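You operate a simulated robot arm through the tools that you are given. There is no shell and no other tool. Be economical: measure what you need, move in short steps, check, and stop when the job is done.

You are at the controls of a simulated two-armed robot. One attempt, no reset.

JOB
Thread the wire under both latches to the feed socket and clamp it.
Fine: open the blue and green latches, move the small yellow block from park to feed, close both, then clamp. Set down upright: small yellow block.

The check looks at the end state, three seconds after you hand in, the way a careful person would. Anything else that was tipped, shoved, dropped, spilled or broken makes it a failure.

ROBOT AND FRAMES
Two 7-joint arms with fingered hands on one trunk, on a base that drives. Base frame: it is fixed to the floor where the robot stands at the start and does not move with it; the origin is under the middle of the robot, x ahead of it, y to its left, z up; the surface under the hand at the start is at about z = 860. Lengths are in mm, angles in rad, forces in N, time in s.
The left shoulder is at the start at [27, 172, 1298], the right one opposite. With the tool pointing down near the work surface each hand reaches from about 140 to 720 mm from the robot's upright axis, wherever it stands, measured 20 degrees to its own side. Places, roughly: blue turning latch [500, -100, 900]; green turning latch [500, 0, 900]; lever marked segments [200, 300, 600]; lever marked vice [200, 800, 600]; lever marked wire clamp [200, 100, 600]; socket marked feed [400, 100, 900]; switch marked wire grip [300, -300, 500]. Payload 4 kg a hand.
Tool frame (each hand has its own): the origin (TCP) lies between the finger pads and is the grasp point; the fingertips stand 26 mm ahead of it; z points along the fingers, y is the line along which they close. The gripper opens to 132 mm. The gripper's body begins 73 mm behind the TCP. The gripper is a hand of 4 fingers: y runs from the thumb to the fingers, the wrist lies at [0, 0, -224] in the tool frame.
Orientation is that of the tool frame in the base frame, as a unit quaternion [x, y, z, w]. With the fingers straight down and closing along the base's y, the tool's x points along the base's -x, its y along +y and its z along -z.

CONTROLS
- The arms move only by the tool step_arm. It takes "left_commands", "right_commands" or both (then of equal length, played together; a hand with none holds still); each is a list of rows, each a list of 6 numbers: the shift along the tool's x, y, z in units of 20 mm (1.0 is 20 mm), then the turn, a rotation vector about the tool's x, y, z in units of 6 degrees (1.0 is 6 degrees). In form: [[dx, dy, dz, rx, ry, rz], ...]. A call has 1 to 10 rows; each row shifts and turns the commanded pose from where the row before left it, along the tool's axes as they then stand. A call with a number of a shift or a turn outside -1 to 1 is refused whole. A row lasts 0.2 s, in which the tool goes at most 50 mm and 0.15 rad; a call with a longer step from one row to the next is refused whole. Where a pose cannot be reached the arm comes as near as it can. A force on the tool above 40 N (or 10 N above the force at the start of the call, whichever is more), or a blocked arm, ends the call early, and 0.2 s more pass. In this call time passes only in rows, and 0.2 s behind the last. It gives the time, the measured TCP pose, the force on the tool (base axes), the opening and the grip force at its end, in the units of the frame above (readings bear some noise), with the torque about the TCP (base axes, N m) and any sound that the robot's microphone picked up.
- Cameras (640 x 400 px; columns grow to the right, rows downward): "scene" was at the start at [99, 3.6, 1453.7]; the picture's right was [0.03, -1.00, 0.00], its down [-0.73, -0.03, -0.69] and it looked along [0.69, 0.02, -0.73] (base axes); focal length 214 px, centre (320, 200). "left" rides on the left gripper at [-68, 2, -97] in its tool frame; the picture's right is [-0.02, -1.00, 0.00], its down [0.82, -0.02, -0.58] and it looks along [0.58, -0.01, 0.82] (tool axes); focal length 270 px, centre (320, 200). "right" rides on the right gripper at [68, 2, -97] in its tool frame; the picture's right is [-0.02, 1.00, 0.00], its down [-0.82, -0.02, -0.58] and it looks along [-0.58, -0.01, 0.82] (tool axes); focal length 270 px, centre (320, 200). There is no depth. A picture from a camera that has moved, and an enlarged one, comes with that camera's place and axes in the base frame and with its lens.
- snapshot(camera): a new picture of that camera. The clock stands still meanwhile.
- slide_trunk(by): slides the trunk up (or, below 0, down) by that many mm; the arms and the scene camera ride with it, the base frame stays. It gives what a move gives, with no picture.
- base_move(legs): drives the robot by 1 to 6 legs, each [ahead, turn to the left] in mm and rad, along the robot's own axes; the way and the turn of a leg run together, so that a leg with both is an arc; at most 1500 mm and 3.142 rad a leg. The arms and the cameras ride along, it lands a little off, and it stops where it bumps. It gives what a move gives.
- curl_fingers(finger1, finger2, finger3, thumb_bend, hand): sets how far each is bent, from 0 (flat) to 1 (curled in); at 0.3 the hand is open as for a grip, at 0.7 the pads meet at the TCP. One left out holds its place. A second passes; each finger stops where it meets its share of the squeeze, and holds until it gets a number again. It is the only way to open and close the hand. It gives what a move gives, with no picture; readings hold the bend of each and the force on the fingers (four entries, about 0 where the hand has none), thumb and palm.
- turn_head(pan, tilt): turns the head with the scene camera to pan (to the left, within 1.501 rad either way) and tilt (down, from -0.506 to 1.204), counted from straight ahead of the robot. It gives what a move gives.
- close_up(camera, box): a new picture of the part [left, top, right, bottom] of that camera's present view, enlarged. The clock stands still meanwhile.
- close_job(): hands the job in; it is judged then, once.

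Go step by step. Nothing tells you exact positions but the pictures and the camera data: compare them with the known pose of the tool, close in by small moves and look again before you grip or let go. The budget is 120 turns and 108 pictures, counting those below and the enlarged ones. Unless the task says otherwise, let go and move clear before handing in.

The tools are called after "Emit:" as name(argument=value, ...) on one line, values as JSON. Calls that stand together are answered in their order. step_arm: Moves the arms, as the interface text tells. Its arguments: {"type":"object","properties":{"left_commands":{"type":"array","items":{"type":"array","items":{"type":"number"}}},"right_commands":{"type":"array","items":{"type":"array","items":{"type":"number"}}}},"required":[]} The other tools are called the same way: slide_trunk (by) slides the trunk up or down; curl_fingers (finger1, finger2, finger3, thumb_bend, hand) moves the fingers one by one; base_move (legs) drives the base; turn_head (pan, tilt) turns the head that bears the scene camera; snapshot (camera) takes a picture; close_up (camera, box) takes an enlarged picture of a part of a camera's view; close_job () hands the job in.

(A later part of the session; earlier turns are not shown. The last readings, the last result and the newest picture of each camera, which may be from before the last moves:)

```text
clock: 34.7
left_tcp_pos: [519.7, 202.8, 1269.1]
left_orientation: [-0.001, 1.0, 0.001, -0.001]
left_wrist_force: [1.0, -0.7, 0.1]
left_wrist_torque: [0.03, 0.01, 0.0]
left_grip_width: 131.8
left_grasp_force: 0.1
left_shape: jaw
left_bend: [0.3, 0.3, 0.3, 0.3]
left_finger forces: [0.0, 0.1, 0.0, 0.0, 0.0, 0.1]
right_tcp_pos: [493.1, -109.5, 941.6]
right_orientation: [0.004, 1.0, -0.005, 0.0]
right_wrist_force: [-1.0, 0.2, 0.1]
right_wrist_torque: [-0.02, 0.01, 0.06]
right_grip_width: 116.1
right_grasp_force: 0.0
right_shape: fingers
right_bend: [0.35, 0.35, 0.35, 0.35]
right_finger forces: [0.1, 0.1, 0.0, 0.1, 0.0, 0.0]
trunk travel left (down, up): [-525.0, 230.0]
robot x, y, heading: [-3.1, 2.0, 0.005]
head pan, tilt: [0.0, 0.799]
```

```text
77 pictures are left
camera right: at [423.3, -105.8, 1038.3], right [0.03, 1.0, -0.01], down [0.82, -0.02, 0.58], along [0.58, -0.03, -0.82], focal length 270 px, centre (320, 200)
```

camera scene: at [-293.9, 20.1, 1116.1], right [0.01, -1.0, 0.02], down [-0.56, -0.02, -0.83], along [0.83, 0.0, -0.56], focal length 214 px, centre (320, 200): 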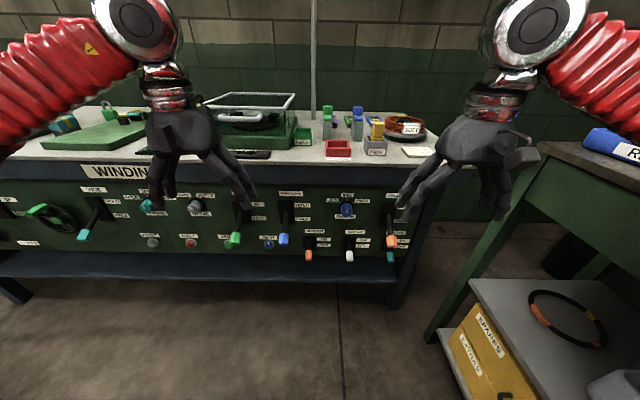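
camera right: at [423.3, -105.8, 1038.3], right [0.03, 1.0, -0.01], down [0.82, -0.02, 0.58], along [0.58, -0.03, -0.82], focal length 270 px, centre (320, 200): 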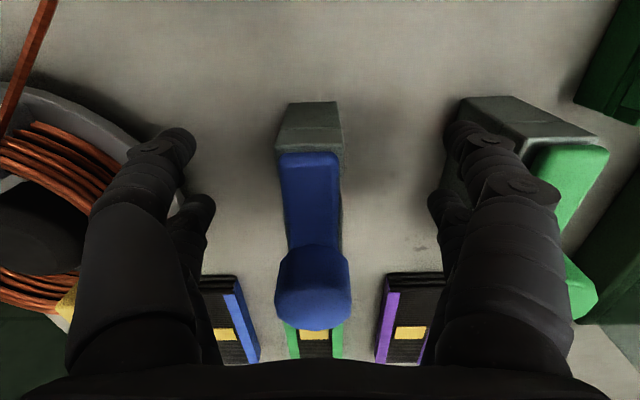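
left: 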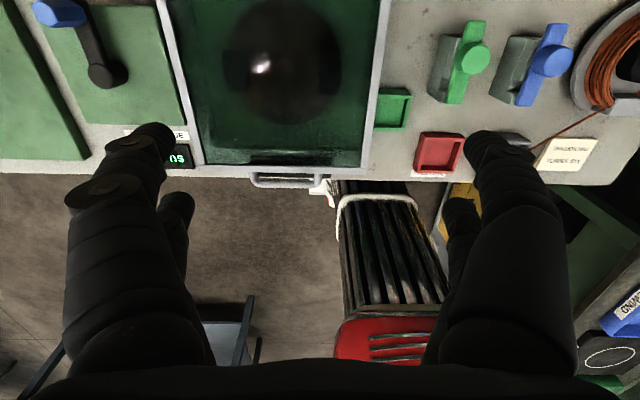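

I'm a bit too far forward, so I'll shift 8 mm in, 3 mm across and pinch the bar.

Emit:
step_arm(right_commands=[[-0.4, -0.15, 0.05, 0, 0, 0]])

Emit:
curl_fingers(hand="right", finger1=0.75, finger2=0.75, finger3=0.75, thumb_bend=0.75)

Emit:
snapshot(camera="right")

```text
clock: 35.1
left_tcp_pos: [519.2, 203.4, 1267.8]
left_orientation: [-0.001, 1.0, 0.001, -0.001]
left_wrist_force: [-0.8, -0.5, 0.3]
left_wrist_torque: [-0.04, -0.02, -0.01]
left_grip_width: 131.8
left_grasp_force: 0.1
left_shape: jaw
left_bend: [0.3, 0.3, 0.3, 0.3]
left_finger forces: [0.0, 0.0, 0.0, 0.1, 0.1, 0.0]
right_tcp_pos: [501.3, -113.1, 940.4]
right_orientation: [0.005, 1.0, -0.005, 0.001]
right_wrist_force: [0.4, 0.2, -1.1]
right_wrist_torque: [-0.01, -0.01, -0.03]
right_grip_width: 116.2
right_grasp_force: 0.0
right_shape: fingers
right_bend: [0.35, 0.35, 0.35, 0.35]
right_finger forces: [0.0, 0.0, 0.1, 0.0, 0.0, 0.0]
trunk travel left (down, up): [-525.0, 230.0]
robot x, y, heading: [-3.2, 4.3, 0.004]
head pan, tilt: [0.0, 0.799]
```

```text
clock: 36.1
left_tcp_pos: [520.1, 202.5, 1268.1]
left_orientation: [-0.001, 1.0, 0.0, 0.0]
left_wrist_force: [0.3, 0.2, -0.7]
left_wrist_torque: [0.0, 0.02, 0.02]
left_grip_width: 132.1
left_grasp_force: 0.1
left_shape: jaw
left_bend: [0.3, 0.3, 0.3, 0.3]
left_finger forces: [0.0, 0.1, 0.0, 0.0, 0.1, 0.0]
right_tcp_pos: [501.4, -113.4, 941.2]
right_orientation: [0.005, 1.0, -0.005, -0.001]
right_wrist_force: [-0.6, -7.2, -2.0]
right_wrist_torque: [-0.08, 0.0, 0.15]
right_grip_width: 27.1
right_grasp_force: 21.5
right_shape: fingers
right_bend: [0.62, 0.62, 0.62, 0.65]
right_finger forces: [8.9, 8.9, 8.1, 0.1, 16.4, 0.0]
trunk travel left (down, up): [-525.0, 230.0]
robot x, y, heading: [-0.1, 2.4, 0.004]
head pan, tilt: [0.0, 0.799]
```

```text
76 pictures are left
camera right: at [431.9, -109.9, 1037.3], right [0.03, 1.0, -0.01], down [0.82, -0.02, 0.58], along [0.58, -0.03, -0.82], focal length 270 px, centre (320, 200)
```

right: 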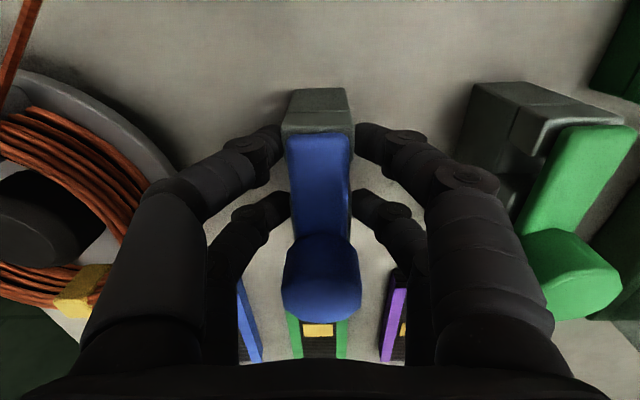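

The bar is pinched. I'll swing it about the knob, front end towards -y, 18° first.

Emit:
step_arm(right_commands=[[-0.01, -0.21, 0, 0, 0, -1], [-0.01, -0.21, 0, 0, 0, -1], [-0.01, -0.21, 0, 0, 0, -1]])

Emit:
snapshot(camera="right")

```text
clock: 36.9
left_tcp_pos: [521.3, 205.2, 1267.1]
left_orientation: [0.0, 1.0, -0.001, -0.001]
left_wrist_force: [-0.4, -0.6, 0.6]
left_wrist_torque: [0.0, -0.02, 0.02]
left_grip_width: 131.9
left_grasp_force: 0.1
left_shape: jaw
left_bend: [0.3, 0.3, 0.3, 0.3]
left_finger forces: [0.1, 0.0, 0.0, 0.0, 0.0, 0.0]
right_tcp_pos: [505.8, -121.8, 941.9]
right_orientation: [-0.153, 0.988, -0.002, 0.001]
right_wrist_force: [15.0, 21.4, -1.0]
right_wrist_torque: [0.67, -0.25, -1.35]
right_grip_width: 29.3
right_grasp_force: 26.9
right_shape: fingers
right_bend: [0.57, 0.6, 0.62, 0.69]
right_finger forces: [24.1, 13.1, 9.8, 0.0, 6.7, 0.0]
trunk travel left (down, up): [-525.0, 230.0]
robot x, y, heading: [-1.7, 1.6, 0.004]
head pan, tilt: [0.0, 0.799]
```

```text
75 pictures are left
camera right: at [438.9, -139.6, 1038.2], right [-0.28, 0.96, -0.01], down [0.78, 0.23, 0.58], along [0.56, 0.16, -0.81], focal length 270 px, centre (320, 200)
```

right: 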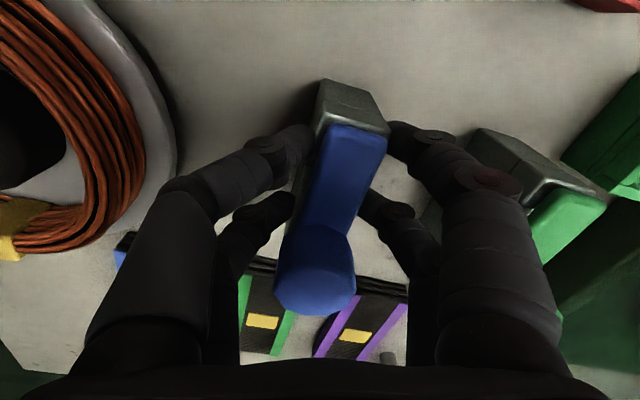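

No movement this way at about 2 Nm. I'll swing back and try the front end towards +y.

Emit:
step_arm(right_commands=[[0.01, 0.21, 0, 0, 0, 1], [0.01, 0.21, 0, 0, 0, 1], [0.01, 0.21, 0, 0, 0, 1], [-0.01, 0.21, 0, 0, 0, 1], [-0.01, 0.21, 0, 0, 0, 1], [-0.01, 0.21, 0, 0, 0, 1]])

Emit:
snapshot(camera="right")

```text
clock: 38.2
left_tcp_pos: [518.6, 202.7, 1267.6]
left_orientation: [0.0, 1.0, 0.0, 0.0]
left_wrist_force: [1.0, 0.9, -0.7]
left_wrist_torque: [0.0, -0.01, 0.02]
left_grip_width: 131.7
left_grasp_force: 0.1
left_shape: jaw
left_bend: [0.3, 0.3, 0.3, 0.3]
left_finger forces: [0.0, 0.0, 0.0, 0.0, 0.0, 0.0]
right_tcp_pos: [504.4, -111.1, 942.9]
right_orientation: [0.141, 0.99, -0.012, 0.004]
right_wrist_force: [1.2, -16.8, 3.5]
right_wrist_torque: [-0.53, 0.27, 1.25]
right_grip_width: 28.0
right_grasp_force: 27.9
right_shape: fingers
right_bend: [0.66, 0.61, 0.63, 0.65]
right_finger forces: [5.8, 13.3, 8.8, 0.0, 27.5, 0.1]
trunk travel left (down, up): [-525.0, 230.0]
robot x, y, heading: [-1.5, 1.9, 0.004]
head pan, tilt: [0.0, 0.799]
stopped in row 6 (right hand): the force on the tool passed its limit at 42 N (the readings are from after the stop); the commanded pose is now the measured one
```

```text
74 pictures are left
camera right: at [437.1, -87.3, 1038.2], right [0.3, 0.95, -0.02], down [0.78, -0.23, 0.59], along [0.55, -0.2, -0.81], focal length 270 px, centre (320, 200)
```

right: 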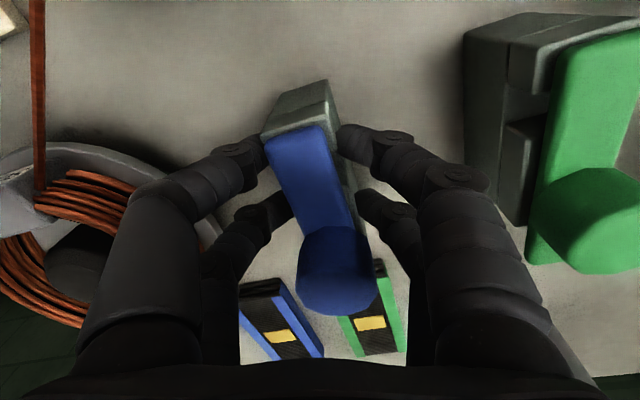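

It still isn't turning about a vertical axis. It may be a horizontal hinge (a seam shows near the front), so I'll realign and try lifting.

Emit:
step_arm(right_commands=[[0, -0.1, 0, 0, 0, -1], [0, -0.1, 0, 0, 0, -1], [0, 0, 0, 0, 0, -0.7]])

Emit:
step_arm(right_commands=[[0, 0, -0.3, 0, 0, 0], [0, 0, -0.3, 0, 0, 0], [0, 0, -0.3, 0, 0, 0]])

Emit:
snapshot(camera="right")

```text
clock: 39.0
left_tcp_pos: [518.5, 202.1, 1269.0]
left_orientation: [0.0, 1.0, 0.002, -0.001]
left_wrist_force: [0.1, 0.1, 0.1]
left_wrist_torque: [-0.01, -0.02, -0.01]
left_grip_width: 131.9
left_grasp_force: 0.1
left_shape: jaw
left_bend: [0.3, 0.3, 0.3, 0.3]
left_finger forces: [0.1, 0.0, 0.0, 0.0, 0.1, 0.1]
right_tcp_pos: [503.2, -112.0, 941.7]
right_orientation: [-0.001, 1.0, -0.009, 0.003]
right_wrist_force: [2.5, -11.4, 4.2]
right_wrist_torque: [-0.3, -0.02, -0.31]
right_grip_width: 27.4
right_grasp_force: 21.9
right_shape: fingers
right_bend: [0.64, 0.63, 0.62, 0.66]
right_finger forces: [9.6, 6.5, 10.8, 0.0, 17.0, 0.1]
trunk travel left (down, up): [-525.0, 230.0]
robot x, y, heading: [-2.8, 3.9, 0.002]
head pan, tilt: [0.0, 0.799]
```

```text
clock: 39.8
left_tcp_pos: [520.7, 203.0, 1268.2]
left_orientation: [-0.001, 1.0, 0.002, -0.001]
left_wrist_force: [-0.2, 1.2, 0.4]
left_wrist_torque: [-0.01, 0.01, -0.01]
left_grip_width: 131.8
left_grasp_force: 0.0
left_shape: jaw
left_bend: [0.3, 0.3, 0.3, 0.3]
left_finger forces: [0.0, 0.0, 0.1, 0.1, 0.0, 0.0]
right_tcp_pos: [502.5, -111.1, 958.7]
right_orientation: [-0.001, 1.0, -0.009, -0.001]
right_wrist_force: [-1.9, -8.4, -21.1]
right_wrist_torque: [-0.06, -0.05, 0.09]
right_grip_width: 21.9
right_grasp_force: 15.8
right_shape: fingers
right_bend: [0.64, 0.64, 0.62, 0.66]
right_finger forces: [5.7, 5.5, 6.6, 0.0, 12.6, 0.1]
trunk travel left (down, up): [-525.0, 230.0]
robot x, y, heading: [-2.1, 0.7, 0.001]
head pan, tilt: [0.0, 0.799]
```

```text
73 pictures are left
camera right: at [433.6, -108.2, 1055.4], right [0.02, 1.0, -0.02], down [0.82, -0.01, 0.58], along [0.58, -0.03, -0.82], focal length 270 px, centre (320, 200)
```

right: 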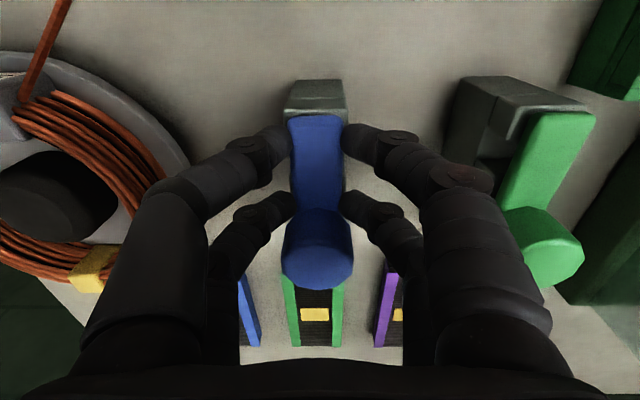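

The fingers just slipped up the bar. If the hinge is at the front, lifting at the knob gives much better leverage, so I'll re-grip the knob and lift.

Emit:
curl_fingers(hand="right", finger1=0.4, finger2=0.4, finger3=0.4, thumb_bend=0.4)

Emit:
step_arm(right_commands=[[-0.65, 0, 0, 0, 0, 0], [-0.65, -0.05, 0, 0, 0, 0], [-0.6, -0.1, 0.6, 0, 0, 0]])

Emit:
curl_fingers(hand="right", finger1=0.8, finger2=0.8, finger3=0.8, thumb_bend=0.8)

Emit:
step_arm(right_commands=[[0.02, 0, -0.3, 0, -0.5, 0], [0.05, 0, -0.3, 0, -0.5, 0], [0.08, 0, -0.3, 0, -0.5, 0]])

Emit:
snapshot(camera="right")

```text
clock: 40.8
left_tcp_pos: [519.4, 203.8, 1268.7]
left_orientation: [-0.001, 1.0, -0.001, -0.001]
left_wrist_force: [-0.4, -0.2, 0.1]
left_wrist_torque: [-0.03, -0.02, -0.03]
left_grip_width: 131.8
left_grasp_force: 0.0
left_shape: jaw
left_bend: [0.3, 0.3, 0.3, 0.3]
left_finger forces: [0.0, 0.1, 0.0, 0.0, 0.0, 0.0]
right_tcp_pos: [503.1, -111.3, 961.3]
right_orientation: [-0.001, 1.0, -0.009, 0.002]
right_wrist_force: [0.2, -0.5, -0.5]
right_wrist_torque: [0.0, 0.01, -0.04]
right_grip_width: 99.2
right_grasp_force: 0.0
right_shape: fingers
right_bend: [0.4, 0.4, 0.4, 0.4]
right_finger forces: [0.1, 0.0, 0.0, 0.0, 0.0, 0.1]
trunk travel left (down, up): [-525.0, 230.0]
robot x, y, heading: [-1.0, 4.9, 0.004]
head pan, tilt: [0.0, 0.799]
```

```text
clock: 41.6
left_tcp_pos: [519.8, 203.4, 1268.9]
left_orientation: [-0.001, 1.0, 0.0, 0.0]
left_wrist_force: [-0.1, -0.3, -0.3]
left_wrist_torque: [0.03, -0.03, 0.0]
left_grip_width: 131.9
left_grasp_force: 0.0
left_shape: jaw
left_bend: [0.3, 0.3, 0.3, 0.3]
left_finger forces: [0.0, 0.0, 0.0, 0.1, 0.1, 0.0]
right_tcp_pos: [541.0, -113.2, 948.2]
right_orientation: [-0.001, 1.0, -0.009, 0.001]
right_wrist_force: [-1.0, 0.0, -0.6]
right_wrist_torque: [-0.01, 0.01, -0.03]
right_grip_width: 99.2
right_grasp_force: 0.0
right_shape: fingers
right_bend: [0.4, 0.4, 0.4, 0.4]
right_finger forces: [0.0, 0.1, 0.1, 0.0, 0.0, 0.1]
trunk travel left (down, up): [-525.0, 230.0]
robot x, y, heading: [-2.7, 3.5, 0.003]
head pan, tilt: [0.0, 0.799]
```

```text
clock: 42.6
left_tcp_pos: [519.7, 202.5, 1268.0]
left_orientation: [0.0, 1.0, 0.001, -0.001]
left_wrist_force: [-0.5, 1.1, 1.1]
left_wrist_torque: [0.01, -0.02, 0.01]
left_grip_width: 131.8
left_grasp_force: 0.1
left_shape: jaw
left_bend: [0.3, 0.3, 0.3, 0.3]
left_finger forces: [0.0, 0.1, 0.1, 0.1, 0.0, 0.0]
right_tcp_pos: [540.6, -116.6, 948.2]
right_orientation: [-0.001, 1.0, -0.009, 0.001]
right_wrist_force: [-1.5, -10.9, -3.6]
right_wrist_torque: [-0.08, -0.06, 0.21]
right_grip_width: 27.1
right_grasp_force: 23.8
right_shape: fingers
right_bend: [0.62, 0.62, 0.63, 0.66]
right_finger forces: [9.0, 9.2, 8.8, 0.0, 20.2, 0.0]
trunk travel left (down, up): [-525.0, 230.0]
robot x, y, heading: [-3.9, 3.5, 0.002]
head pan, tilt: [0.0, 0.799]
```

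```text
clock: 43.4
left_tcp_pos: [518.4, 202.9, 1269.2]
left_orientation: [-0.001, 1.0, 0.0, 0.0]
left_wrist_force: [-0.1, 0.2, 0.0]
left_wrist_torque: [0.01, -0.02, -0.01]
left_grip_width: 131.9
left_grasp_force: 0.0
left_shape: jaw
left_bend: [0.3, 0.3, 0.3, 0.3]
left_finger forces: [0.0, 0.1, 0.0, 0.1, 0.0, 0.0]
right_tcp_pos: [536.4, -115.4, 968.2]
right_orientation: [-0.001, 0.997, -0.008, 0.082]
right_wrist_force: [4.0, -10.1, -8.6]
right_wrist_torque: [-0.2, -0.01, 0.12]
right_grip_width: 17.7
right_grasp_force: 16.3
right_shape: fingers
right_bend: [0.63, 0.67, 0.68, 0.65]
right_finger forces: [5.6, 4.9, 6.0, 0.0, 17.1, 0.1]
trunk travel left (down, up): [-525.0, 230.0]
robot x, y, heading: [-2.6, 1.1, 0.007]
head pan, tilt: [0.0, 0.799]
```

```text
72 pictures are left
camera right: at [453.2, -110.9, 1051.4], right [0.02, 1.0, -0.01], down [0.71, -0.01, 0.7], along [0.7, -0.03, -0.71], focal length 270 px, centre (320, 200)
```

right: 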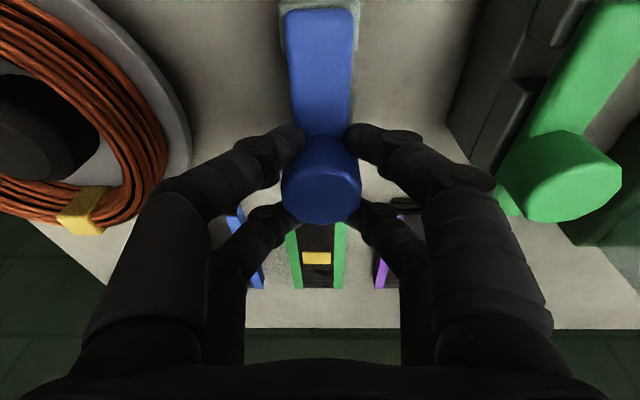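

Still no motion in any direction, and I suspect my fingers were pinching the post along with the bar. I'll back off and pitch the hand to get a level front view of the latch heights.

Emit:
curl_fingers(hand="right", finger1=0.35, finger2=0.35, finger3=0.35, thumb_bend=0.35)

Emit:
step_arm(right_commands=[[0, 0, -1, 0, 0, 0], [0, 0, -1, 0, 0, 0], [0.3, 0, -1, 0, 0, 0], [1, 0.5, -0.15, 0, 0, 0], [1, 0.5, -0.15, 0, 0, 0], [1, 0.5, -0.15, 0, 0, 0], [1, 0.5, -0.15, 0, 0, 0], [1, 0.5, -0.15, 0, 0, 0], [0.5, 0, 0, 0, -1, 0], [0, 0, 0, 0, -1, 0]])

Emit:
step_arm(right_commands=[[0, 0, 0, 0, -1, 0], [0, 0, 0, 0, -1, 0], [0, 0, 0, 0, -1, 0], [0, 0, 0, 0, -1, 0], [0, 0, 0, 0, -1, 0]])

Emit:
snapshot(camera="right")

```text
clock: 44.4
left_tcp_pos: [519.1, 203.3, 1268.8]
left_orientation: [-0.001, 1.0, 0.0, -0.001]
left_wrist_force: [0.6, 0.2, -0.5]
left_wrist_torque: [-0.01, 0.0, 0.01]
left_grip_width: 131.8
left_grasp_force: 0.0
left_shape: jaw
left_bend: [0.3, 0.3, 0.3, 0.3]
left_finger forces: [0.1, 0.0, 0.1, 0.0, 0.0, 0.1]
right_tcp_pos: [537.5, -114.3, 965.7]
right_orientation: [-0.002, 0.997, -0.009, 0.081]
right_wrist_force: [-0.4, -1.0, 0.5]
right_wrist_torque: [0.01, -0.01, -0.01]
right_grip_width: 116.1
right_grasp_force: 0.0
right_shape: fingers
right_bend: [0.35, 0.35, 0.35, 0.35]
right_finger forces: [0.0, 0.1, 0.0, 0.1, 0.1, 0.1]
trunk travel left (down, up): [-525.0, 230.0]
robot x, y, heading: [-2.3, 1.5, 0.006]
head pan, tilt: [0.0, 0.799]
```

```text
clock: 46.6
left_tcp_pos: [519.7, 203.7, 1267.9]
left_orientation: [-0.001, 1.0, -0.001, -0.001]
left_wrist_force: [0.6, -0.2, 0.3]
left_wrist_torque: [0.01, 0.01, -0.02]
left_grip_width: 131.9
left_grasp_force: 0.1
left_shape: jaw
left_bend: [0.3, 0.3, 0.3, 0.3]
left_finger forces: [0.0, 0.1, 0.1, 0.1, 0.0, 0.0]
right_tcp_pos: [410.3, -62.4, 1020.5]
right_orientation: [-0.003, 0.983, -0.009, 0.185]
right_wrist_force: [-0.3, -0.2, 0.5]
right_wrist_torque: [0.03, -0.03, -0.02]
right_grip_width: 116.4
right_grasp_force: 0.0
right_shape: fingers
right_bend: [0.35, 0.35, 0.35, 0.35]
right_finger forces: [0.1, 0.0, 0.0, 0.0, 0.0, 0.0]
trunk travel left (down, up): [-525.0, 230.0]
robot x, y, heading: [-2.0, 3.0, 0.004]
head pan, tilt: [0.0, 0.799]
```

```text
clock: 47.8
left_tcp_pos: [518.3, 202.1, 1269.7]
left_orientation: [-0.001, 1.0, 0.0, 0.0]
left_wrist_force: [-0.5, 0.0, -0.1]
left_wrist_torque: [0.02, 0.03, 0.0]
left_grip_width: 131.9
left_grasp_force: 0.1
left_shape: jaw
left_bend: [0.3, 0.3, 0.3, 0.3]
left_finger forces: [0.0, 0.0, 0.1, 0.0, 0.1, 0.0]
right_tcp_pos: [409.6, -62.8, 1021.4]
right_orientation: [-0.005, 0.901, -0.008, 0.433]
right_wrist_force: [-0.4, -0.1, 0.2]
right_wrist_torque: [-0.01, 0.0, 0.03]
right_grip_width: 116.2
right_grasp_force: 0.1
right_shape: fingers
right_bend: [0.35, 0.35, 0.35, 0.35]
right_finger forces: [0.0, 0.0, 0.0, 0.1, 0.0, 0.1]
trunk travel left (down, up): [-525.0, 230.0]
robot x, y, heading: [1.2, 6.7, 0.001]
head pan, tilt: [0.0, 0.799]
```

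```text
71 pictures are left
camera right: at [290.3, -60.6, 1027.8], right [0.01, 1.0, 0.0], down [0.06, 0.0, 1.0], along [1.0, -0.01, -0.06], focal length 270 px, centre (320, 200)
```

right: 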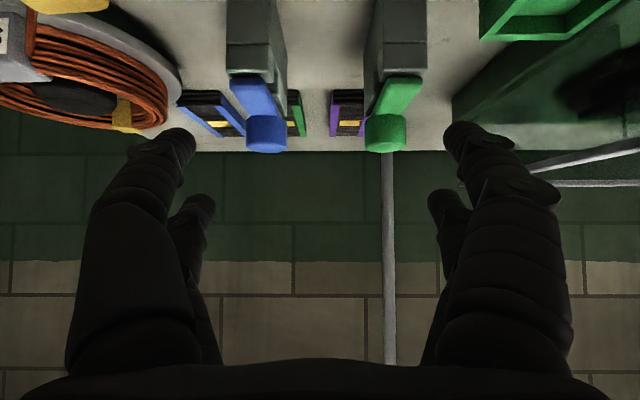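

Emit:
close_up(camera="right", box=[210, 20, 450, 170])

```text
2.67 times, centred on (330, 95) of right
camera zoom: at [290.3, -60.6, 1027.8], right [0.01, 1.0, 0.0], down [0.06, 0.0, 1.0], along [1.0, -0.01, -0.06], focal length 721 px, centre (293, 480)
```

zoom: 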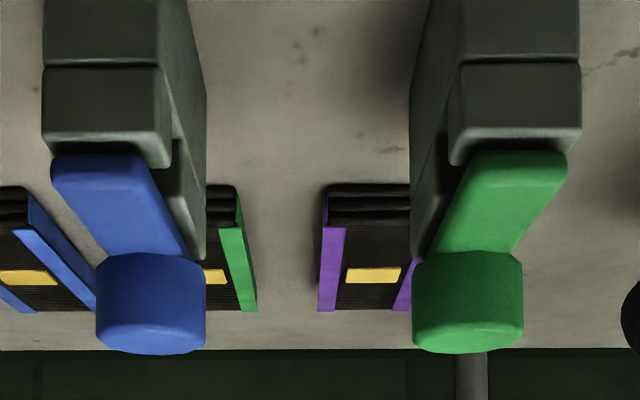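

The level view settles the heights: post walls up to about 926, bar about 926–938, knob about 938–962. My earlier grips were too low and were pinching the fixed post. I'll level the hand and re-grip the knob with the tips at about z 932.

Emit:
step_arm(right_commands=[[0, 0, -0.5, 0, 1, 0], [0, 0, -0.5, 0, 1, 0], [0, 0, 0, 0, 1, 0], [0, 0, 0, 0, 1, 0], [0, 0, 0, 0, 1, 0], [0, 0, 0, 0, 1, 0], [0, 0, 0, 0, 1, 0], [0, 0, 0, 0, 1, 0], [0, 0, 0, 0, 0.55, 0]])

```text
clock: 49.8
left_tcp_pos: [518.7, 203.2, 1268.5]
left_orientation: [-0.001, 1.0, 0.0, -0.001]
left_wrist_force: [0.7, -0.5, -0.1]
left_wrist_torque: [-0.01, 0.02, 0.01]
left_grip_width: 131.8
left_grasp_force: 0.0
left_shape: jaw
left_bend: [0.3, 0.3, 0.3, 0.3]
left_finger forces: [0.0, 0.0, 0.0, 0.1, 0.0, 0.0]
right_tcp_pos: [395.1, -63.0, 1034.2]
right_orientation: [-0.001, 1.0, -0.009, -0.001]
right_wrist_force: [0.4, 0.0, 0.6]
right_wrist_torque: [-0.01, 0.01, 0.0]
right_grip_width: 116.4
right_grasp_force: 0.0
right_shape: fingers
right_bend: [0.35, 0.35, 0.35, 0.35]
right_finger forces: [0.1, 0.0, 0.0, 0.1, 0.0, 0.0]
trunk travel left (down, up): [-525.0, 230.0]
robot x, y, heading: [-0.7, 1.8, 0.009]
head pan, tilt: [0.0, 0.799]
```

Now over to the blue knob and down to z 958, then grip.

Emit:
step_arm(right_commands=[[-0.91, -0.32, 0, 0, 0, 0], [-0.91, -0.32, 0, 0, 0, 0], [-0.91, -0.32, 0, 0, 0, 0], [-0.91, -0.32, 0, 0, 0, 0], [-0.91, -0.32, 0, 0, 0, 0], [-0.91, -0.32, 0, 0, 0, 0], [-0.91, -0.32, 0, 0, 0, 0], [-0.91, -0.32, 0, 0, 0, 0]])

Emit:
step_arm(right_commands=[[0, 0, 0.95, 0, 0, 0], [0, 0, 0.95, 0, 0, 0], [0, 0, 0.95, 0, 0, 0], [0, 0, 0.95, 0, 0, 0]])

Emit:
curl_fingers(hand="right", finger1=0.75, finger2=0.75, finger3=0.75, thumb_bend=0.75)

Emit:
snapshot(camera="right")

```text
clock: 51.6
left_tcp_pos: [519.2, 203.9, 1267.8]
left_orientation: [-0.001, 1.0, -0.001, -0.002]
left_wrist_force: [0.1, -0.4, -0.1]
left_wrist_torque: [0.02, -0.05, -0.01]
left_grip_width: 131.9
left_grasp_force: 0.1
left_shape: jaw
left_bend: [0.3, 0.3, 0.3, 0.3]
left_finger forces: [0.1, 0.0, 0.0, 0.1, 0.1, 0.0]
right_tcp_pos: [541.0, -114.8, 1034.7]
right_orientation: [-0.001, 1.0, -0.009, -0.001]
right_wrist_force: [-0.5, -0.1, -0.3]
right_wrist_torque: [0.0, 0.02, 0.01]
right_grip_width: 115.8
right_grasp_force: 0.0
right_shape: fingers
right_bend: [0.35, 0.35, 0.35, 0.35]
right_finger forces: [0.0, 0.1, 0.1, 0.1, 0.1, 0.0]
trunk travel left (down, up): [-525.0, 230.0]
robot x, y, heading: [2.0, 2.6, 0.005]
head pan, tilt: [0.0, 0.799]
```

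```text
clock: 52.6
left_tcp_pos: [520.7, 203.5, 1268.9]
left_orientation: [-0.001, 1.0, 0.0, -0.001]
left_wrist_force: [-0.2, -0.5, -0.3]
left_wrist_torque: [-0.03, 0.02, 0.0]
left_grip_width: 131.8
left_grasp_force: 0.0
left_shape: jaw
left_bend: [0.3, 0.3, 0.3, 0.3]
left_finger forces: [0.1, 0.1, 0.0, 0.0, 0.0, 0.0]
right_tcp_pos: [541.4, -114.0, 958.0]
right_orientation: [-0.001, 1.0, -0.01, -0.001]
right_wrist_force: [0.2, 0.3, 0.4]
right_wrist_torque: [-0.01, -0.03, -0.02]
right_grip_width: 115.9
right_grasp_force: 0.0
right_shape: fingers
right_bend: [0.35, 0.35, 0.35, 0.35]
right_finger forces: [0.1, 0.0, 0.0, 0.0, 0.1, 0.0]
trunk travel left (down, up): [-525.0, 230.0]
robot x, y, heading: [-2.6, 4.4, 0.007]
head pan, tilt: [0.0, 0.799]
```

```text
clock: 53.6
left_tcp_pos: [520.0, 202.5, 1268.1]
left_orientation: [-0.001, 1.0, 0.001, -0.001]
left_wrist_force: [-0.2, 0.2, -0.4]
left_wrist_torque: [0.01, -0.02, -0.04]
left_grip_width: 131.9
left_grasp_force: 0.0
left_shape: jaw
left_bend: [0.3, 0.3, 0.3, 0.3]
left_finger forces: [0.1, 0.0, 0.0, 0.0, 0.1, 0.0]
right_tcp_pos: [539.8, -115.9, 958.9]
right_orientation: [-0.001, 1.0, -0.01, -0.001]
right_wrist_force: [-0.7, -3.7, -4.7]
right_wrist_torque: [-0.01, 0.04, 0.06]
right_grip_width: 21.3
right_grasp_force: 17.7
right_shape: fingers
right_bend: [0.64, 0.64, 0.66, 0.67]
right_finger forces: [8.7, 8.6, 7.6, 0.0, 12.8, 0.1]
trunk travel left (down, up): [-525.0, 230.0]
robot x, y, heading: [-2.9, -1.4, 0.003]
head pan, tilt: [0.0, 0.799]
```

```text
69 pictures are left
camera right: at [471.3, -110.9, 1054.7], right [0.02, 1.0, -0.02], down [0.82, -0.01, 0.58], along [0.58, -0.03, -0.82], focal length 270 px, centre (320, 200)
```

right: 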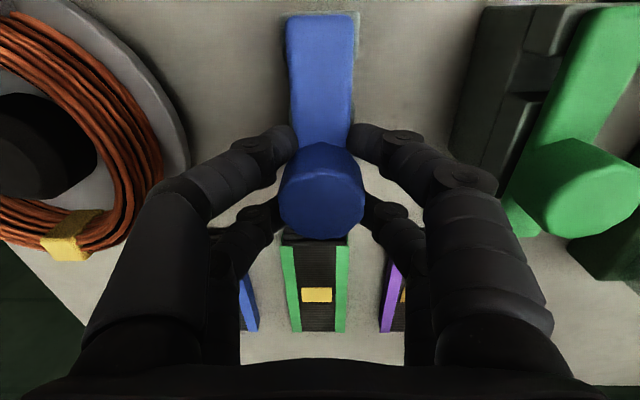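

Now it is on the bar and knob, at width 21. I'll twist 24° with the front end going to +y.

Emit:
step_arm(right_commands=[[0, 0, 0, 0, 0, 1], [0, 0, 0, 0, 0, 1], [0, 0, 0, 0, 0, 1], [0, 0, 0, 0, 0, 1]])

Emit:
snapshot(camera="right")

```text
clock: 54.6
left_tcp_pos: [519.5, 202.3, 1268.3]
left_orientation: [-0.001, 1.0, 0.001, -0.001]
left_wrist_force: [0.6, 0.5, -0.2]
left_wrist_torque: [0.0, 0.03, 0.01]
left_grip_width: 131.7
left_grasp_force: 0.0
left_shape: jaw
left_bend: [0.3, 0.3, 0.3, 0.3]
left_finger forces: [0.0, 0.0, 0.0, 0.0, 0.0, 0.1]
right_tcp_pos: [540.0, -115.7, 958.4]
right_orientation: [0.207, 0.978, -0.01, 0.002]
right_wrist_force: [-5.1, -4.9, -8.7]
right_wrist_torque: [-0.17, 0.12, 2.22]
right_grip_width: 23.5
right_grasp_force: 50.8
right_shape: fingers
right_bend: [0.65, 0.61, 0.67, 0.65]
right_finger forces: [27.0, 22.3, 24.3, 0.0, 27.5, 0.0]
trunk travel left (down, up): [-525.0, 230.0]
robot x, y, heading: [-3.5, -1.8, 0.003]
head pan, tilt: [0.0, 0.799]
```

```text
68 pictures are left
camera right: at [477.2, -83.9, 1054.4], right [0.43, 0.9, -0.02], down [0.74, -0.34, 0.58], along [0.52, -0.26, -0.81], focal length 270 px, centre (320, 200)
```

right: 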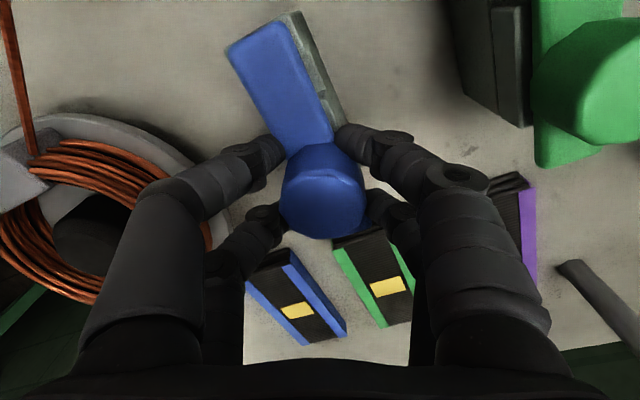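

This way it is a hard stop at 2.2 Nm. I'll turn it the other way.

Emit:
step_arm(right_commands=[[0, 0, 0, 0, 0, -1], [0, 0, 0, 0, 0, -1], [0, 0, 0, 0, 0, -1], [0, 0, 0, 0, 0, -1], [0, 0, 0, 0, 0, -1], [0, 0, 0, 0, 0, -1], [0, 0, 0, 0, 0, -1], [0, 0, 0, 0, 0, -1]])

Emit:
snapshot(camera="right")

```text
clock: 56.4
left_tcp_pos: [519.7, 204.9, 1266.7]
left_orientation: [-0.001, 1.0, 0.0, -0.001]
left_wrist_force: [0.3, 0.8, -0.1]
left_wrist_torque: [0.04, -0.04, 0.0]
left_grip_width: 131.7
left_grasp_force: 0.0
left_shape: jaw
left_bend: [0.3, 0.3, 0.3, 0.3]
left_finger forces: [0.0, 0.0, 0.0, 0.0, 0.1, 0.2]
right_tcp_pos: [542.6, -115.3, 957.9]
right_orientation: [-0.209, 0.978, -0.008, -0.001]
right_wrist_force: [4.6, 0.2, -6.5]
right_wrist_torque: [0.08, -0.14, -0.03]
right_grip_width: 21.8
right_grasp_force: 17.8
right_shape: fingers
right_bend: [0.64, 0.62, 0.68, 0.67]
right_finger forces: [9.2, 8.6, 6.6, 0.1, 11.7, 0.1]
trunk travel left (down, up): [-525.0, 230.0]
robot x, y, heading: [-0.1, -0.2, 0.005]
head pan, tilt: [0.0, 0.799]
```

```text
67 pictures are left
camera right: at [477.9, -139.3, 1055.7], right [-0.39, 0.92, -0.02], down [0.75, 0.33, 0.57], along [0.53, 0.21, -0.82], focal length 270 px, centre (320, 200)
```

right: 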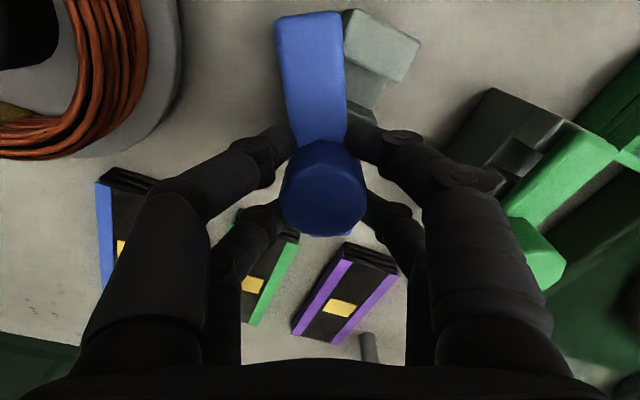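

It turns freely this way, with the front end going to -y. I'll continue towards 90°.

Emit:
step_arm(right_commands=[[0, 0, 0, 0, 0, -1], [0, 0, 0, 0, 0, -1], [0, 0, 0, 0, 0, -1], [0, 0, 0, 0, 0, -1], [0, 0, 0, 0, 0, -1], [0, 0, 0, 0, 0, -1], [0, 0, 0, 0, 0, -1], [0, 0, 0, 0, 0, -1], [0, 0, 0, 0, 0, -1], [0, 0, 0, 0, 0, -1]])

Emit:
snapshot(camera="right")

```text
clock: 58.6
left_tcp_pos: [521.0, 204.4, 1269.3]
left_orientation: [-0.001, 1.0, -0.001, -0.001]
left_wrist_force: [-1.1, -1.0, -0.2]
left_wrist_torque: [0.0, 0.0, 0.0]
left_grip_width: 132.0
left_grasp_force: 0.1
left_shape: jaw
left_bend: [0.3, 0.3, 0.3, 0.3]
left_finger forces: [0.0, 0.0, 0.0, 0.0, 0.1, 0.0]
right_tcp_pos: [539.6, -113.7, 959.2]
right_orientation: [-0.671, 0.741, -0.006, -0.007]
right_wrist_force: [5.3, 10.2, -6.7]
right_wrist_torque: [0.37, -0.13, -0.12]
right_grip_width: 21.7
right_grasp_force: 19.3
right_shape: fingers
right_bend: [0.64, 0.63, 0.68, 0.67]
right_finger forces: [7.2, 11.7, 8.0, 0.1, 12.1, 0.0]
trunk travel left (down, up): [-525.0, 230.0]
robot x, y, heading: [-2.2, 0.9, 0.002]
head pan, tilt: [0.0, 0.799]
```

```text
66 pictures are left
camera right: at [532.1, -179.2, 1056.6], right [-0.99, 0.12, 0.0], down [0.1, 0.82, 0.56], along [0.07, 0.56, -0.83], focal length 270 px, centre (320, 200)
```

right: 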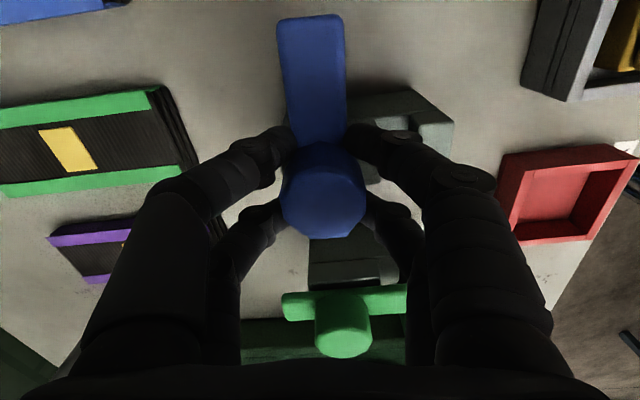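

Blue is open at about 84°, which is enough. I'll release, rise, turn the hand back and move to the green knob.

Emit:
curl_fingers(hand="right", finger1=0.35, finger2=0.35, finger3=0.35, thumb_bend=0.35)

Emit:
step_arm(right_commands=[[0, 0, -1, 0, 0, 0], [0, 0, -1, 0, 0, 0], [0, 0, -1, 0, 0, 0], [0, 0, -1, 0, 0, 0], [0, 0, 0, 0, 0, 1], [0, 0, 0, 0, 0, 1], [0, 0, 0, 0, 0, 1], [0, 0, 0, 0, 0, 1], [0, 0, 0, 0, 0, 1], [0, 0, 0, 0, 0, 1]])

Emit:
step_arm(right_commands=[[0, 0, 0, 0, 0, 1], [0, 0, 0, 0, 0, 1], [0, 0, 0, 0, 0, 1], [0, 0, 0, 0, 0, 1], [0, 0, 0, 0, 0, 1], [0, 0, 0, 0, 0, 1], [0, 0, 0, 0, 0, 1], [0, 0, 0, 0, 0, 1]])

Emit:
snapshot(camera="right")

```text
clock: 59.6
left_tcp_pos: [519.4, 202.5, 1267.9]
left_orientation: [-0.001, 1.0, 0.0, 0.0]
left_wrist_force: [0.1, -0.2, -0.1]
left_wrist_torque: [-0.02, 0.01, 0.02]
left_grip_width: 131.8
left_grasp_force: 0.1
left_shape: jaw
left_bend: [0.3, 0.3, 0.3, 0.3]
left_finger forces: [0.0, 0.0, 0.0, 0.0, 0.1, 0.0]
right_tcp_pos: [540.7, -114.6, 959.6]
right_orientation: [-0.67, 0.743, -0.006, -0.007]
right_wrist_force: [0.5, 0.0, -0.1]
right_wrist_torque: [0.01, -0.01, -0.01]
right_grip_width: 115.9
right_grasp_force: 0.0
right_shape: fingers
right_bend: [0.35, 0.35, 0.35, 0.35]
right_finger forces: [0.0, 0.0, 0.0, 0.0, 0.0, 0.0]
trunk travel left (down, up): [-525.0, 230.0]
robot x, y, heading: [-2.9, 1.3, 0.005]
head pan, tilt: [0.0, 0.799]
```

```text
clock: 61.8
left_tcp_pos: [519.3, 203.4, 1268.9]
left_orientation: [-0.001, 1.0, 0.0, -0.001]
left_wrist_force: [0.0, -0.7, -1.4]
left_wrist_torque: [0.0, 0.0, 0.0]
left_grip_width: 132.2
left_grasp_force: 0.1
left_shape: jaw
left_bend: [0.3, 0.3, 0.3, 0.3]
left_finger forces: [0.0, 0.0, 0.1, 0.0, 0.0, 0.0]
right_tcp_pos: [540.0, -114.2, 1039.1]
right_orientation: [-0.406, 0.914, -0.01, -0.005]
right_wrist_force: [0.2, -0.5, -0.3]
right_wrist_torque: [0.02, 0.0, 0.0]
right_grip_width: 116.1
right_grasp_force: 0.0
right_shape: fingers
right_bend: [0.35, 0.35, 0.35, 0.35]
right_finger forces: [0.0, 0.0, 0.1, 0.0, 0.1, 0.1]
trunk travel left (down, up): [-525.0, 230.0]
robot x, y, heading: [-0.5, 0.4, 0.007]
head pan, tilt: [0.0, 0.799]
```

```text
clock: 63.6
left_tcp_pos: [520.2, 204.4, 1267.7]
left_orientation: [0.0, 1.0, 0.0, 0.0]
left_wrist_force: [-0.3, 0.8, -0.2]
left_wrist_torque: [0.0, -0.01, 0.01]
left_grip_width: 131.9
left_grasp_force: 0.0
left_shape: jaw
left_bend: [0.3, 0.3, 0.3, 0.3]
left_finger forces: [0.0, 0.1, 0.0, 0.1, 0.0, 0.0]
right_tcp_pos: [540.5, -112.9, 1038.3]
right_orientation: [0.0, 1.0, -0.01, -0.001]
right_wrist_force: [-0.1, 0.0, -0.7]
right_wrist_torque: [-0.03, 0.01, 0.0]
right_grip_width: 116.3
right_grasp_force: 0.1
right_shape: fingers
right_bend: [0.35, 0.35, 0.35, 0.35]
right_finger forces: [0.0, 0.0, 0.0, 0.1, 0.0, 0.0]
trunk travel left (down, up): [-525.0, 230.0]
robot x, y, heading: [-3.5, 3.6, 0.002]
head pan, tilt: [0.0, 0.799]
```

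```text
65 pictures are left
camera right: at [471.2, -109.6, 1135.4], right [0.02, 1.0, -0.02], down [0.82, -0.01, 0.58], along [0.58, -0.03, -0.82], focal length 270 px, centre (320, 200)
```

right: 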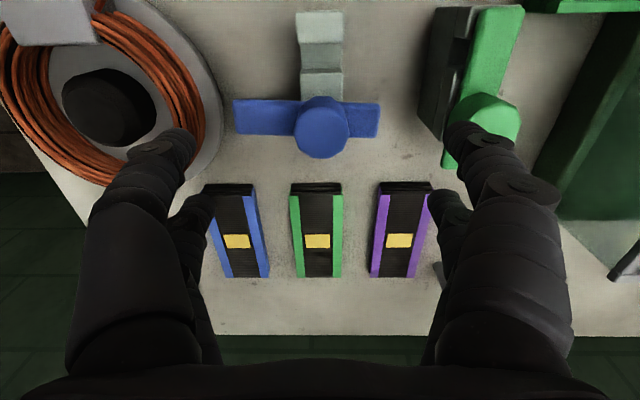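

The blue slot is clear. For green I'll use a narrower opening so the fingers miss the blue tail.

Emit:
curl_fingers(hand="right", finger1=0.47, finger2=0.47, finger3=0.47, thumb_bend=0.47)

Emit:
step_arm(right_commands=[[0, 0.9, 0, 0, 0, 0], [0, 0.9, 0, 0, 0, 0], [0, 0.9, 0, 0, 0, 0], [0, 0.9, 0, 0, 0, 0], [0, 0.9, 0, 0, 0, 0], [0, 0.9, 0, 0, 0, 0]])

Emit:
snapshot(camera="right")

```text
clock: 64.6
left_tcp_pos: [519.3, 203.9, 1268.3]
left_orientation: [-0.001, 1.0, 0.001, 0.0]
left_wrist_force: [-0.6, 0.0, -1.4]
left_wrist_torque: [0.01, 0.0, 0.0]
left_grip_width: 131.9
left_grasp_force: 0.0
left_shape: jaw
left_bend: [0.3, 0.3, 0.3, 0.3]
left_finger forces: [0.1, 0.0, 0.0, 0.0, 0.0, 0.1]
right_tcp_pos: [540.7, -113.5, 1038.9]
right_orientation: [-0.001, 1.0, -0.009, 0.0]
right_wrist_force: [0.4, 0.1, -0.4]
right_wrist_torque: [0.05, 0.02, -0.03]
right_grip_width: 76.5
right_grasp_force: 0.1
right_shape: fingers
right_bend: [0.47, 0.47, 0.47, 0.47]
right_finger forces: [0.0, 0.0, 0.0, 0.1, 0.1, 0.1]
trunk travel left (down, up): [-525.0, 230.0]
robot x, y, heading: [-0.9, 3.0, 0.001]
head pan, tilt: [0.0, 0.799]
```

```text
clock: 66.0
left_tcp_pos: [519.8, 204.4, 1269.3]
left_orientation: [-0.001, 1.0, 0.0, -0.001]
left_wrist_force: [0.2, -0.5, -1.2]
left_wrist_torque: [0.01, -0.04, 0.03]
left_grip_width: 131.7
left_grasp_force: 0.0
left_shape: jaw
left_bend: [0.3, 0.3, 0.3, 0.3]
left_finger forces: [0.0, 0.0, 0.1, 0.0, 0.1, 0.1]
right_tcp_pos: [539.7, -6.8, 1036.2]
right_orientation: [-0.001, 1.0, -0.009, -0.001]
right_wrist_force: [-0.3, -0.7, 0.4]
right_wrist_torque: [-0.01, 0.03, -0.02]
right_grip_width: 76.5
right_grasp_force: 0.0
right_shape: fingers
right_bend: [0.47, 0.47, 0.47, 0.47]
right_finger forces: [0.0, 0.1, 0.0, 0.0, 0.0, 0.1]
trunk travel left (down, up): [-525.0, 230.0]
robot x, y, heading: [-1.3, 1.3, -0.001]
head pan, tilt: [0.0, 0.799]
```

```text
64 pictures are left
camera right: at [471.4, -2.0, 1133.1], right [0.02, 1.0, -0.02], down [0.82, -0.01, 0.58], along [0.58, -0.03, -0.82], focal length 270 px, centre (320, 200)
```

right: 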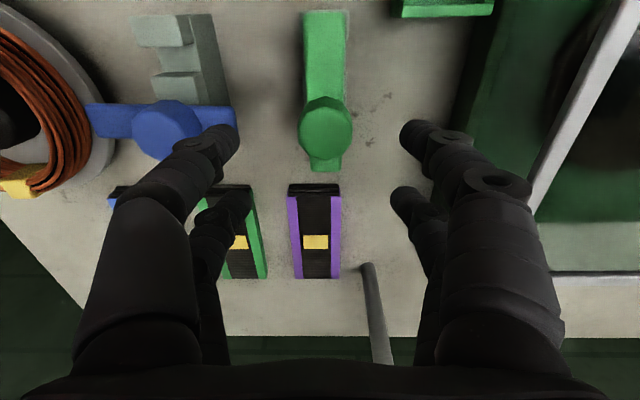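

Green knob is about 2–3 mm to +y. I'll correct, descend and grip.

Emit:
step_arm(right_commands=[[0, 0.15, 0.95, 0, 0, 0], [0, 0, 0.95, 0, 0, 0], [0, 0, 0.95, 0, 0, 0], [0, 0, 0.95, 0, 0, 0]])

Emit:
curl_fingers(hand="right", finger1=0.75, finger2=0.75, finger3=0.75, thumb_bend=0.75)

Emit:
step_arm(right_commands=[[0, 0, 0, 0, 0, -1], [0, 0, 0, 0, 0, -1], [0, 0, 0, 0, 0, -1], [0, 0, 0, 0, 0, -1]])

Emit:
snapshot(camera="right")

```text
clock: 67.0
left_tcp_pos: [519.7, 204.1, 1269.6]
left_orientation: [-0.001, 1.0, -0.001, -0.001]
left_wrist_force: [-0.2, -0.1, -0.4]
left_wrist_torque: [-0.01, -0.01, -0.01]
left_grip_width: 131.8
left_grasp_force: 0.0
left_shape: jaw
left_bend: [0.3, 0.3, 0.3, 0.3]
left_finger forces: [0.0, 0.1, 0.1, 0.1, 0.0, 0.0]
right_tcp_pos: [540.5, -5.1, 960.6]
right_orientation: [-0.001, 1.0, -0.009, 0.0]
right_wrist_force: [-0.4, -0.2, -0.3]
right_wrist_torque: [0.01, 0.04, -0.02]
right_grip_width: 76.6
right_grasp_force: 0.1
right_shape: fingers
right_bend: [0.47, 0.47, 0.47, 0.47]
right_finger forces: [0.1, 0.1, 0.0, 0.0, 0.0, 0.0]
trunk travel left (down, up): [-525.0, 230.0]
robot x, y, heading: [-3.9, 0.5, 0.011]
head pan, tilt: [0.0, 0.799]
```

```text
clock: 68.0
left_tcp_pos: [519.8, 203.1, 1269.2]
left_orientation: [-0.001, 1.0, 0.0, -0.001]
left_wrist_force: [-0.4, 0.2, -0.5]
left_wrist_torque: [-0.05, -0.02, 0.0]
left_grip_width: 131.9
left_grasp_force: 0.2
left_shape: jaw
left_bend: [0.3, 0.3, 0.3, 0.3]
left_finger forces: [0.0, 0.0, 0.1, 0.0, 0.0, 0.0]
right_tcp_pos: [541.6, -5.2, 959.5]
right_orientation: [-0.001, 1.0, -0.01, -0.002]
right_wrist_force: [-0.4, -2.1, -6.1]
right_wrist_torque: [0.02, -0.01, -0.03]
right_grip_width: 21.5
right_grasp_force: 18.5
right_shape: fingers
right_bend: [0.63, 0.64, 0.66, 0.67]
right_finger forces: [9.0, 8.4, 7.8, 0.0, 12.0, 0.0]
trunk travel left (down, up): [-525.0, 230.0]
robot x, y, heading: [-2.4, 4.9, 0.005]
head pan, tilt: [0.0, 0.799]
```

```text
clock: 69.0
left_tcp_pos: [521.5, 204.0, 1268.2]
left_orientation: [-0.001, 1.0, 0.001, -0.001]
left_wrist_force: [-0.2, 0.2, -0.2]
left_wrist_torque: [0.04, 0.03, 0.03]
left_grip_width: 132.0
left_grasp_force: 0.0
left_shape: jaw
left_bend: [0.3, 0.3, 0.3, 0.3]
left_finger forces: [0.1, 0.0, 0.0, 0.0, 0.1, 0.0]
right_tcp_pos: [541.4, -4.1, 960.9]
right_orientation: [-0.209, 0.978, -0.01, -0.003]
right_wrist_force: [5.3, 0.6, -8.4]
right_wrist_torque: [0.11, -0.28, -1.81]
right_grip_width: 24.0
right_grasp_force: 39.9
right_shape: fingers
right_bend: [0.61, 0.66, 0.63, 0.68]
right_finger forces: [21.3, 19.9, 21.5, 0.0, 17.5, 0.0]
trunk travel left (down, up): [-525.0, 230.0]
robot x, y, heading: [-1.0, 3.2, 0.0]
head pan, tilt: [0.0, 0.799]
```

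```text
63 pictures are left
camera right: at [477.3, -28.1, 1057.4], right [-0.38, 0.92, -0.02], down [0.75, 0.32, 0.57], along [0.53, 0.21, -0.82], focal length 270 px, centre (320, 200)
```

right: 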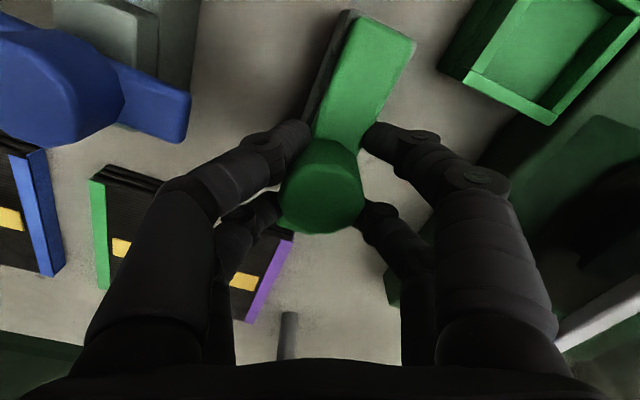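

The green one is stopped in this direction, so it opens the other way. I'll reverse it.

Emit:
step_arm(right_commands=[[0, 0, 0, 0, 0, 1], [0, 0, 0, 0, 0, 1], [0, 0, 0, 0, 0, 1], [0, 0, 0, 0, 0, 1], [0, 0, 0, 0, 0, 1], [0, 0, 0, 0, 0, 1], [0, 0, 0, 0, 0, 1], [0, 0, 0, 0, 0, 1], [0, 0, 0, 0, 0, 1]])

Emit:
step_arm(right_commands=[[0, 0, 0, 0, 0, 1], [0, 0, 0, 0, 0, 1], [0, 0, 0, 0, 0, 1], [0, 0, 0, 0, 0, 1], [0, 0, 0, 0, 0, 1], [0, 0, 0, 0, 0, 1], [0, 0, 0, 0, 0, 1], [0, 0, 0, 0, 0, 1], [0, 0, 0, 0, 0, 1]])

Emit:
snapshot(camera="right")

```text
clock: 71.0
left_tcp_pos: [519.4, 202.9, 1268.7]
left_orientation: [-0.002, 1.0, 0.0, -0.001]
left_wrist_force: [-0.3, -0.3, 0.6]
left_wrist_torque: [-0.04, -0.02, 0.03]
left_grip_width: 131.5
left_grasp_force: 0.0
left_shape: jaw
left_bend: [0.3, 0.3, 0.3, 0.3]
left_finger forces: [0.0, 0.1, 0.0, 0.1, 0.0, 0.0]
right_tcp_pos: [540.9, -4.8, 960.3]
right_orientation: [0.258, 0.966, -0.008, 0.002]
right_wrist_force: [-4.5, -6.4, -6.5]
right_wrist_torque: [-0.09, 0.06, 0.01]
right_grip_width: 22.1
right_grasp_force: 18.5
right_shape: fingers
right_bend: [0.62, 0.66, 0.64, 0.68]
right_finger forces: [7.8, 6.7, 8.7, 0.0, 13.3, 0.0]
trunk travel left (down, up): [-525.0, 230.0]
robot x, y, heading: [-1.3, 3.9, 0.001]
head pan, tilt: [0.0, 0.799]
```

```text
clock: 73.0
left_tcp_pos: [519.3, 203.6, 1270.1]
left_orientation: [-0.001, 1.0, 0.0, 0.0]
left_wrist_force: [0.0, -0.5, -0.3]
left_wrist_torque: [0.02, 0.02, -0.01]
left_grip_width: 132.0
left_grasp_force: 0.0
left_shape: jaw
left_bend: [0.3, 0.3, 0.3, 0.3]
left_finger forces: [0.1, 0.0, 0.1, 0.0, 0.0, 0.0]
right_tcp_pos: [540.5, -3.0, 961.5]
right_orientation: [0.669, 0.743, -0.007, 0.005]
right_wrist_force: [-8.7, -1.7, -8.2]
right_wrist_torque: [-0.04, 0.2, 0.18]
right_grip_width: 21.3
right_grasp_force: 16.8
right_shape: fingers
right_bend: [0.62, 0.65, 0.64, 0.68]
right_finger forces: [6.5, 6.2, 7.2, 0.0, 14.1, 0.0]
trunk travel left (down, up): [-525.0, 230.0]
robot x, y, heading: [-1.8, 3.1, 0.004]
head pan, tilt: [0.0, 0.799]
```

```text
62 pictures are left
camera right: at [533.8, 66.6, 1056.8], right [1.0, 0.08, 0.0], down [0.07, -0.8, 0.59], along [0.05, -0.59, -0.81], focal length 270 px, centre (320, 200)
```

right: 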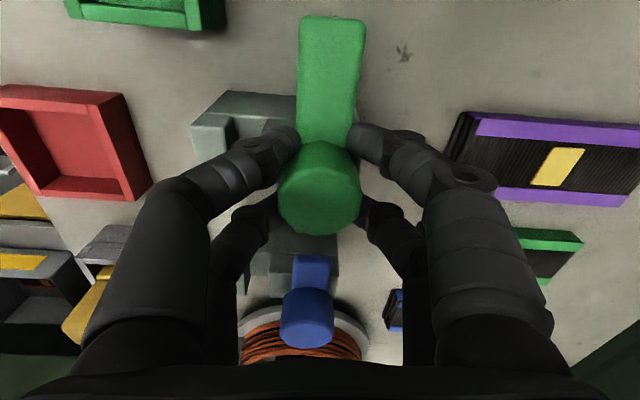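

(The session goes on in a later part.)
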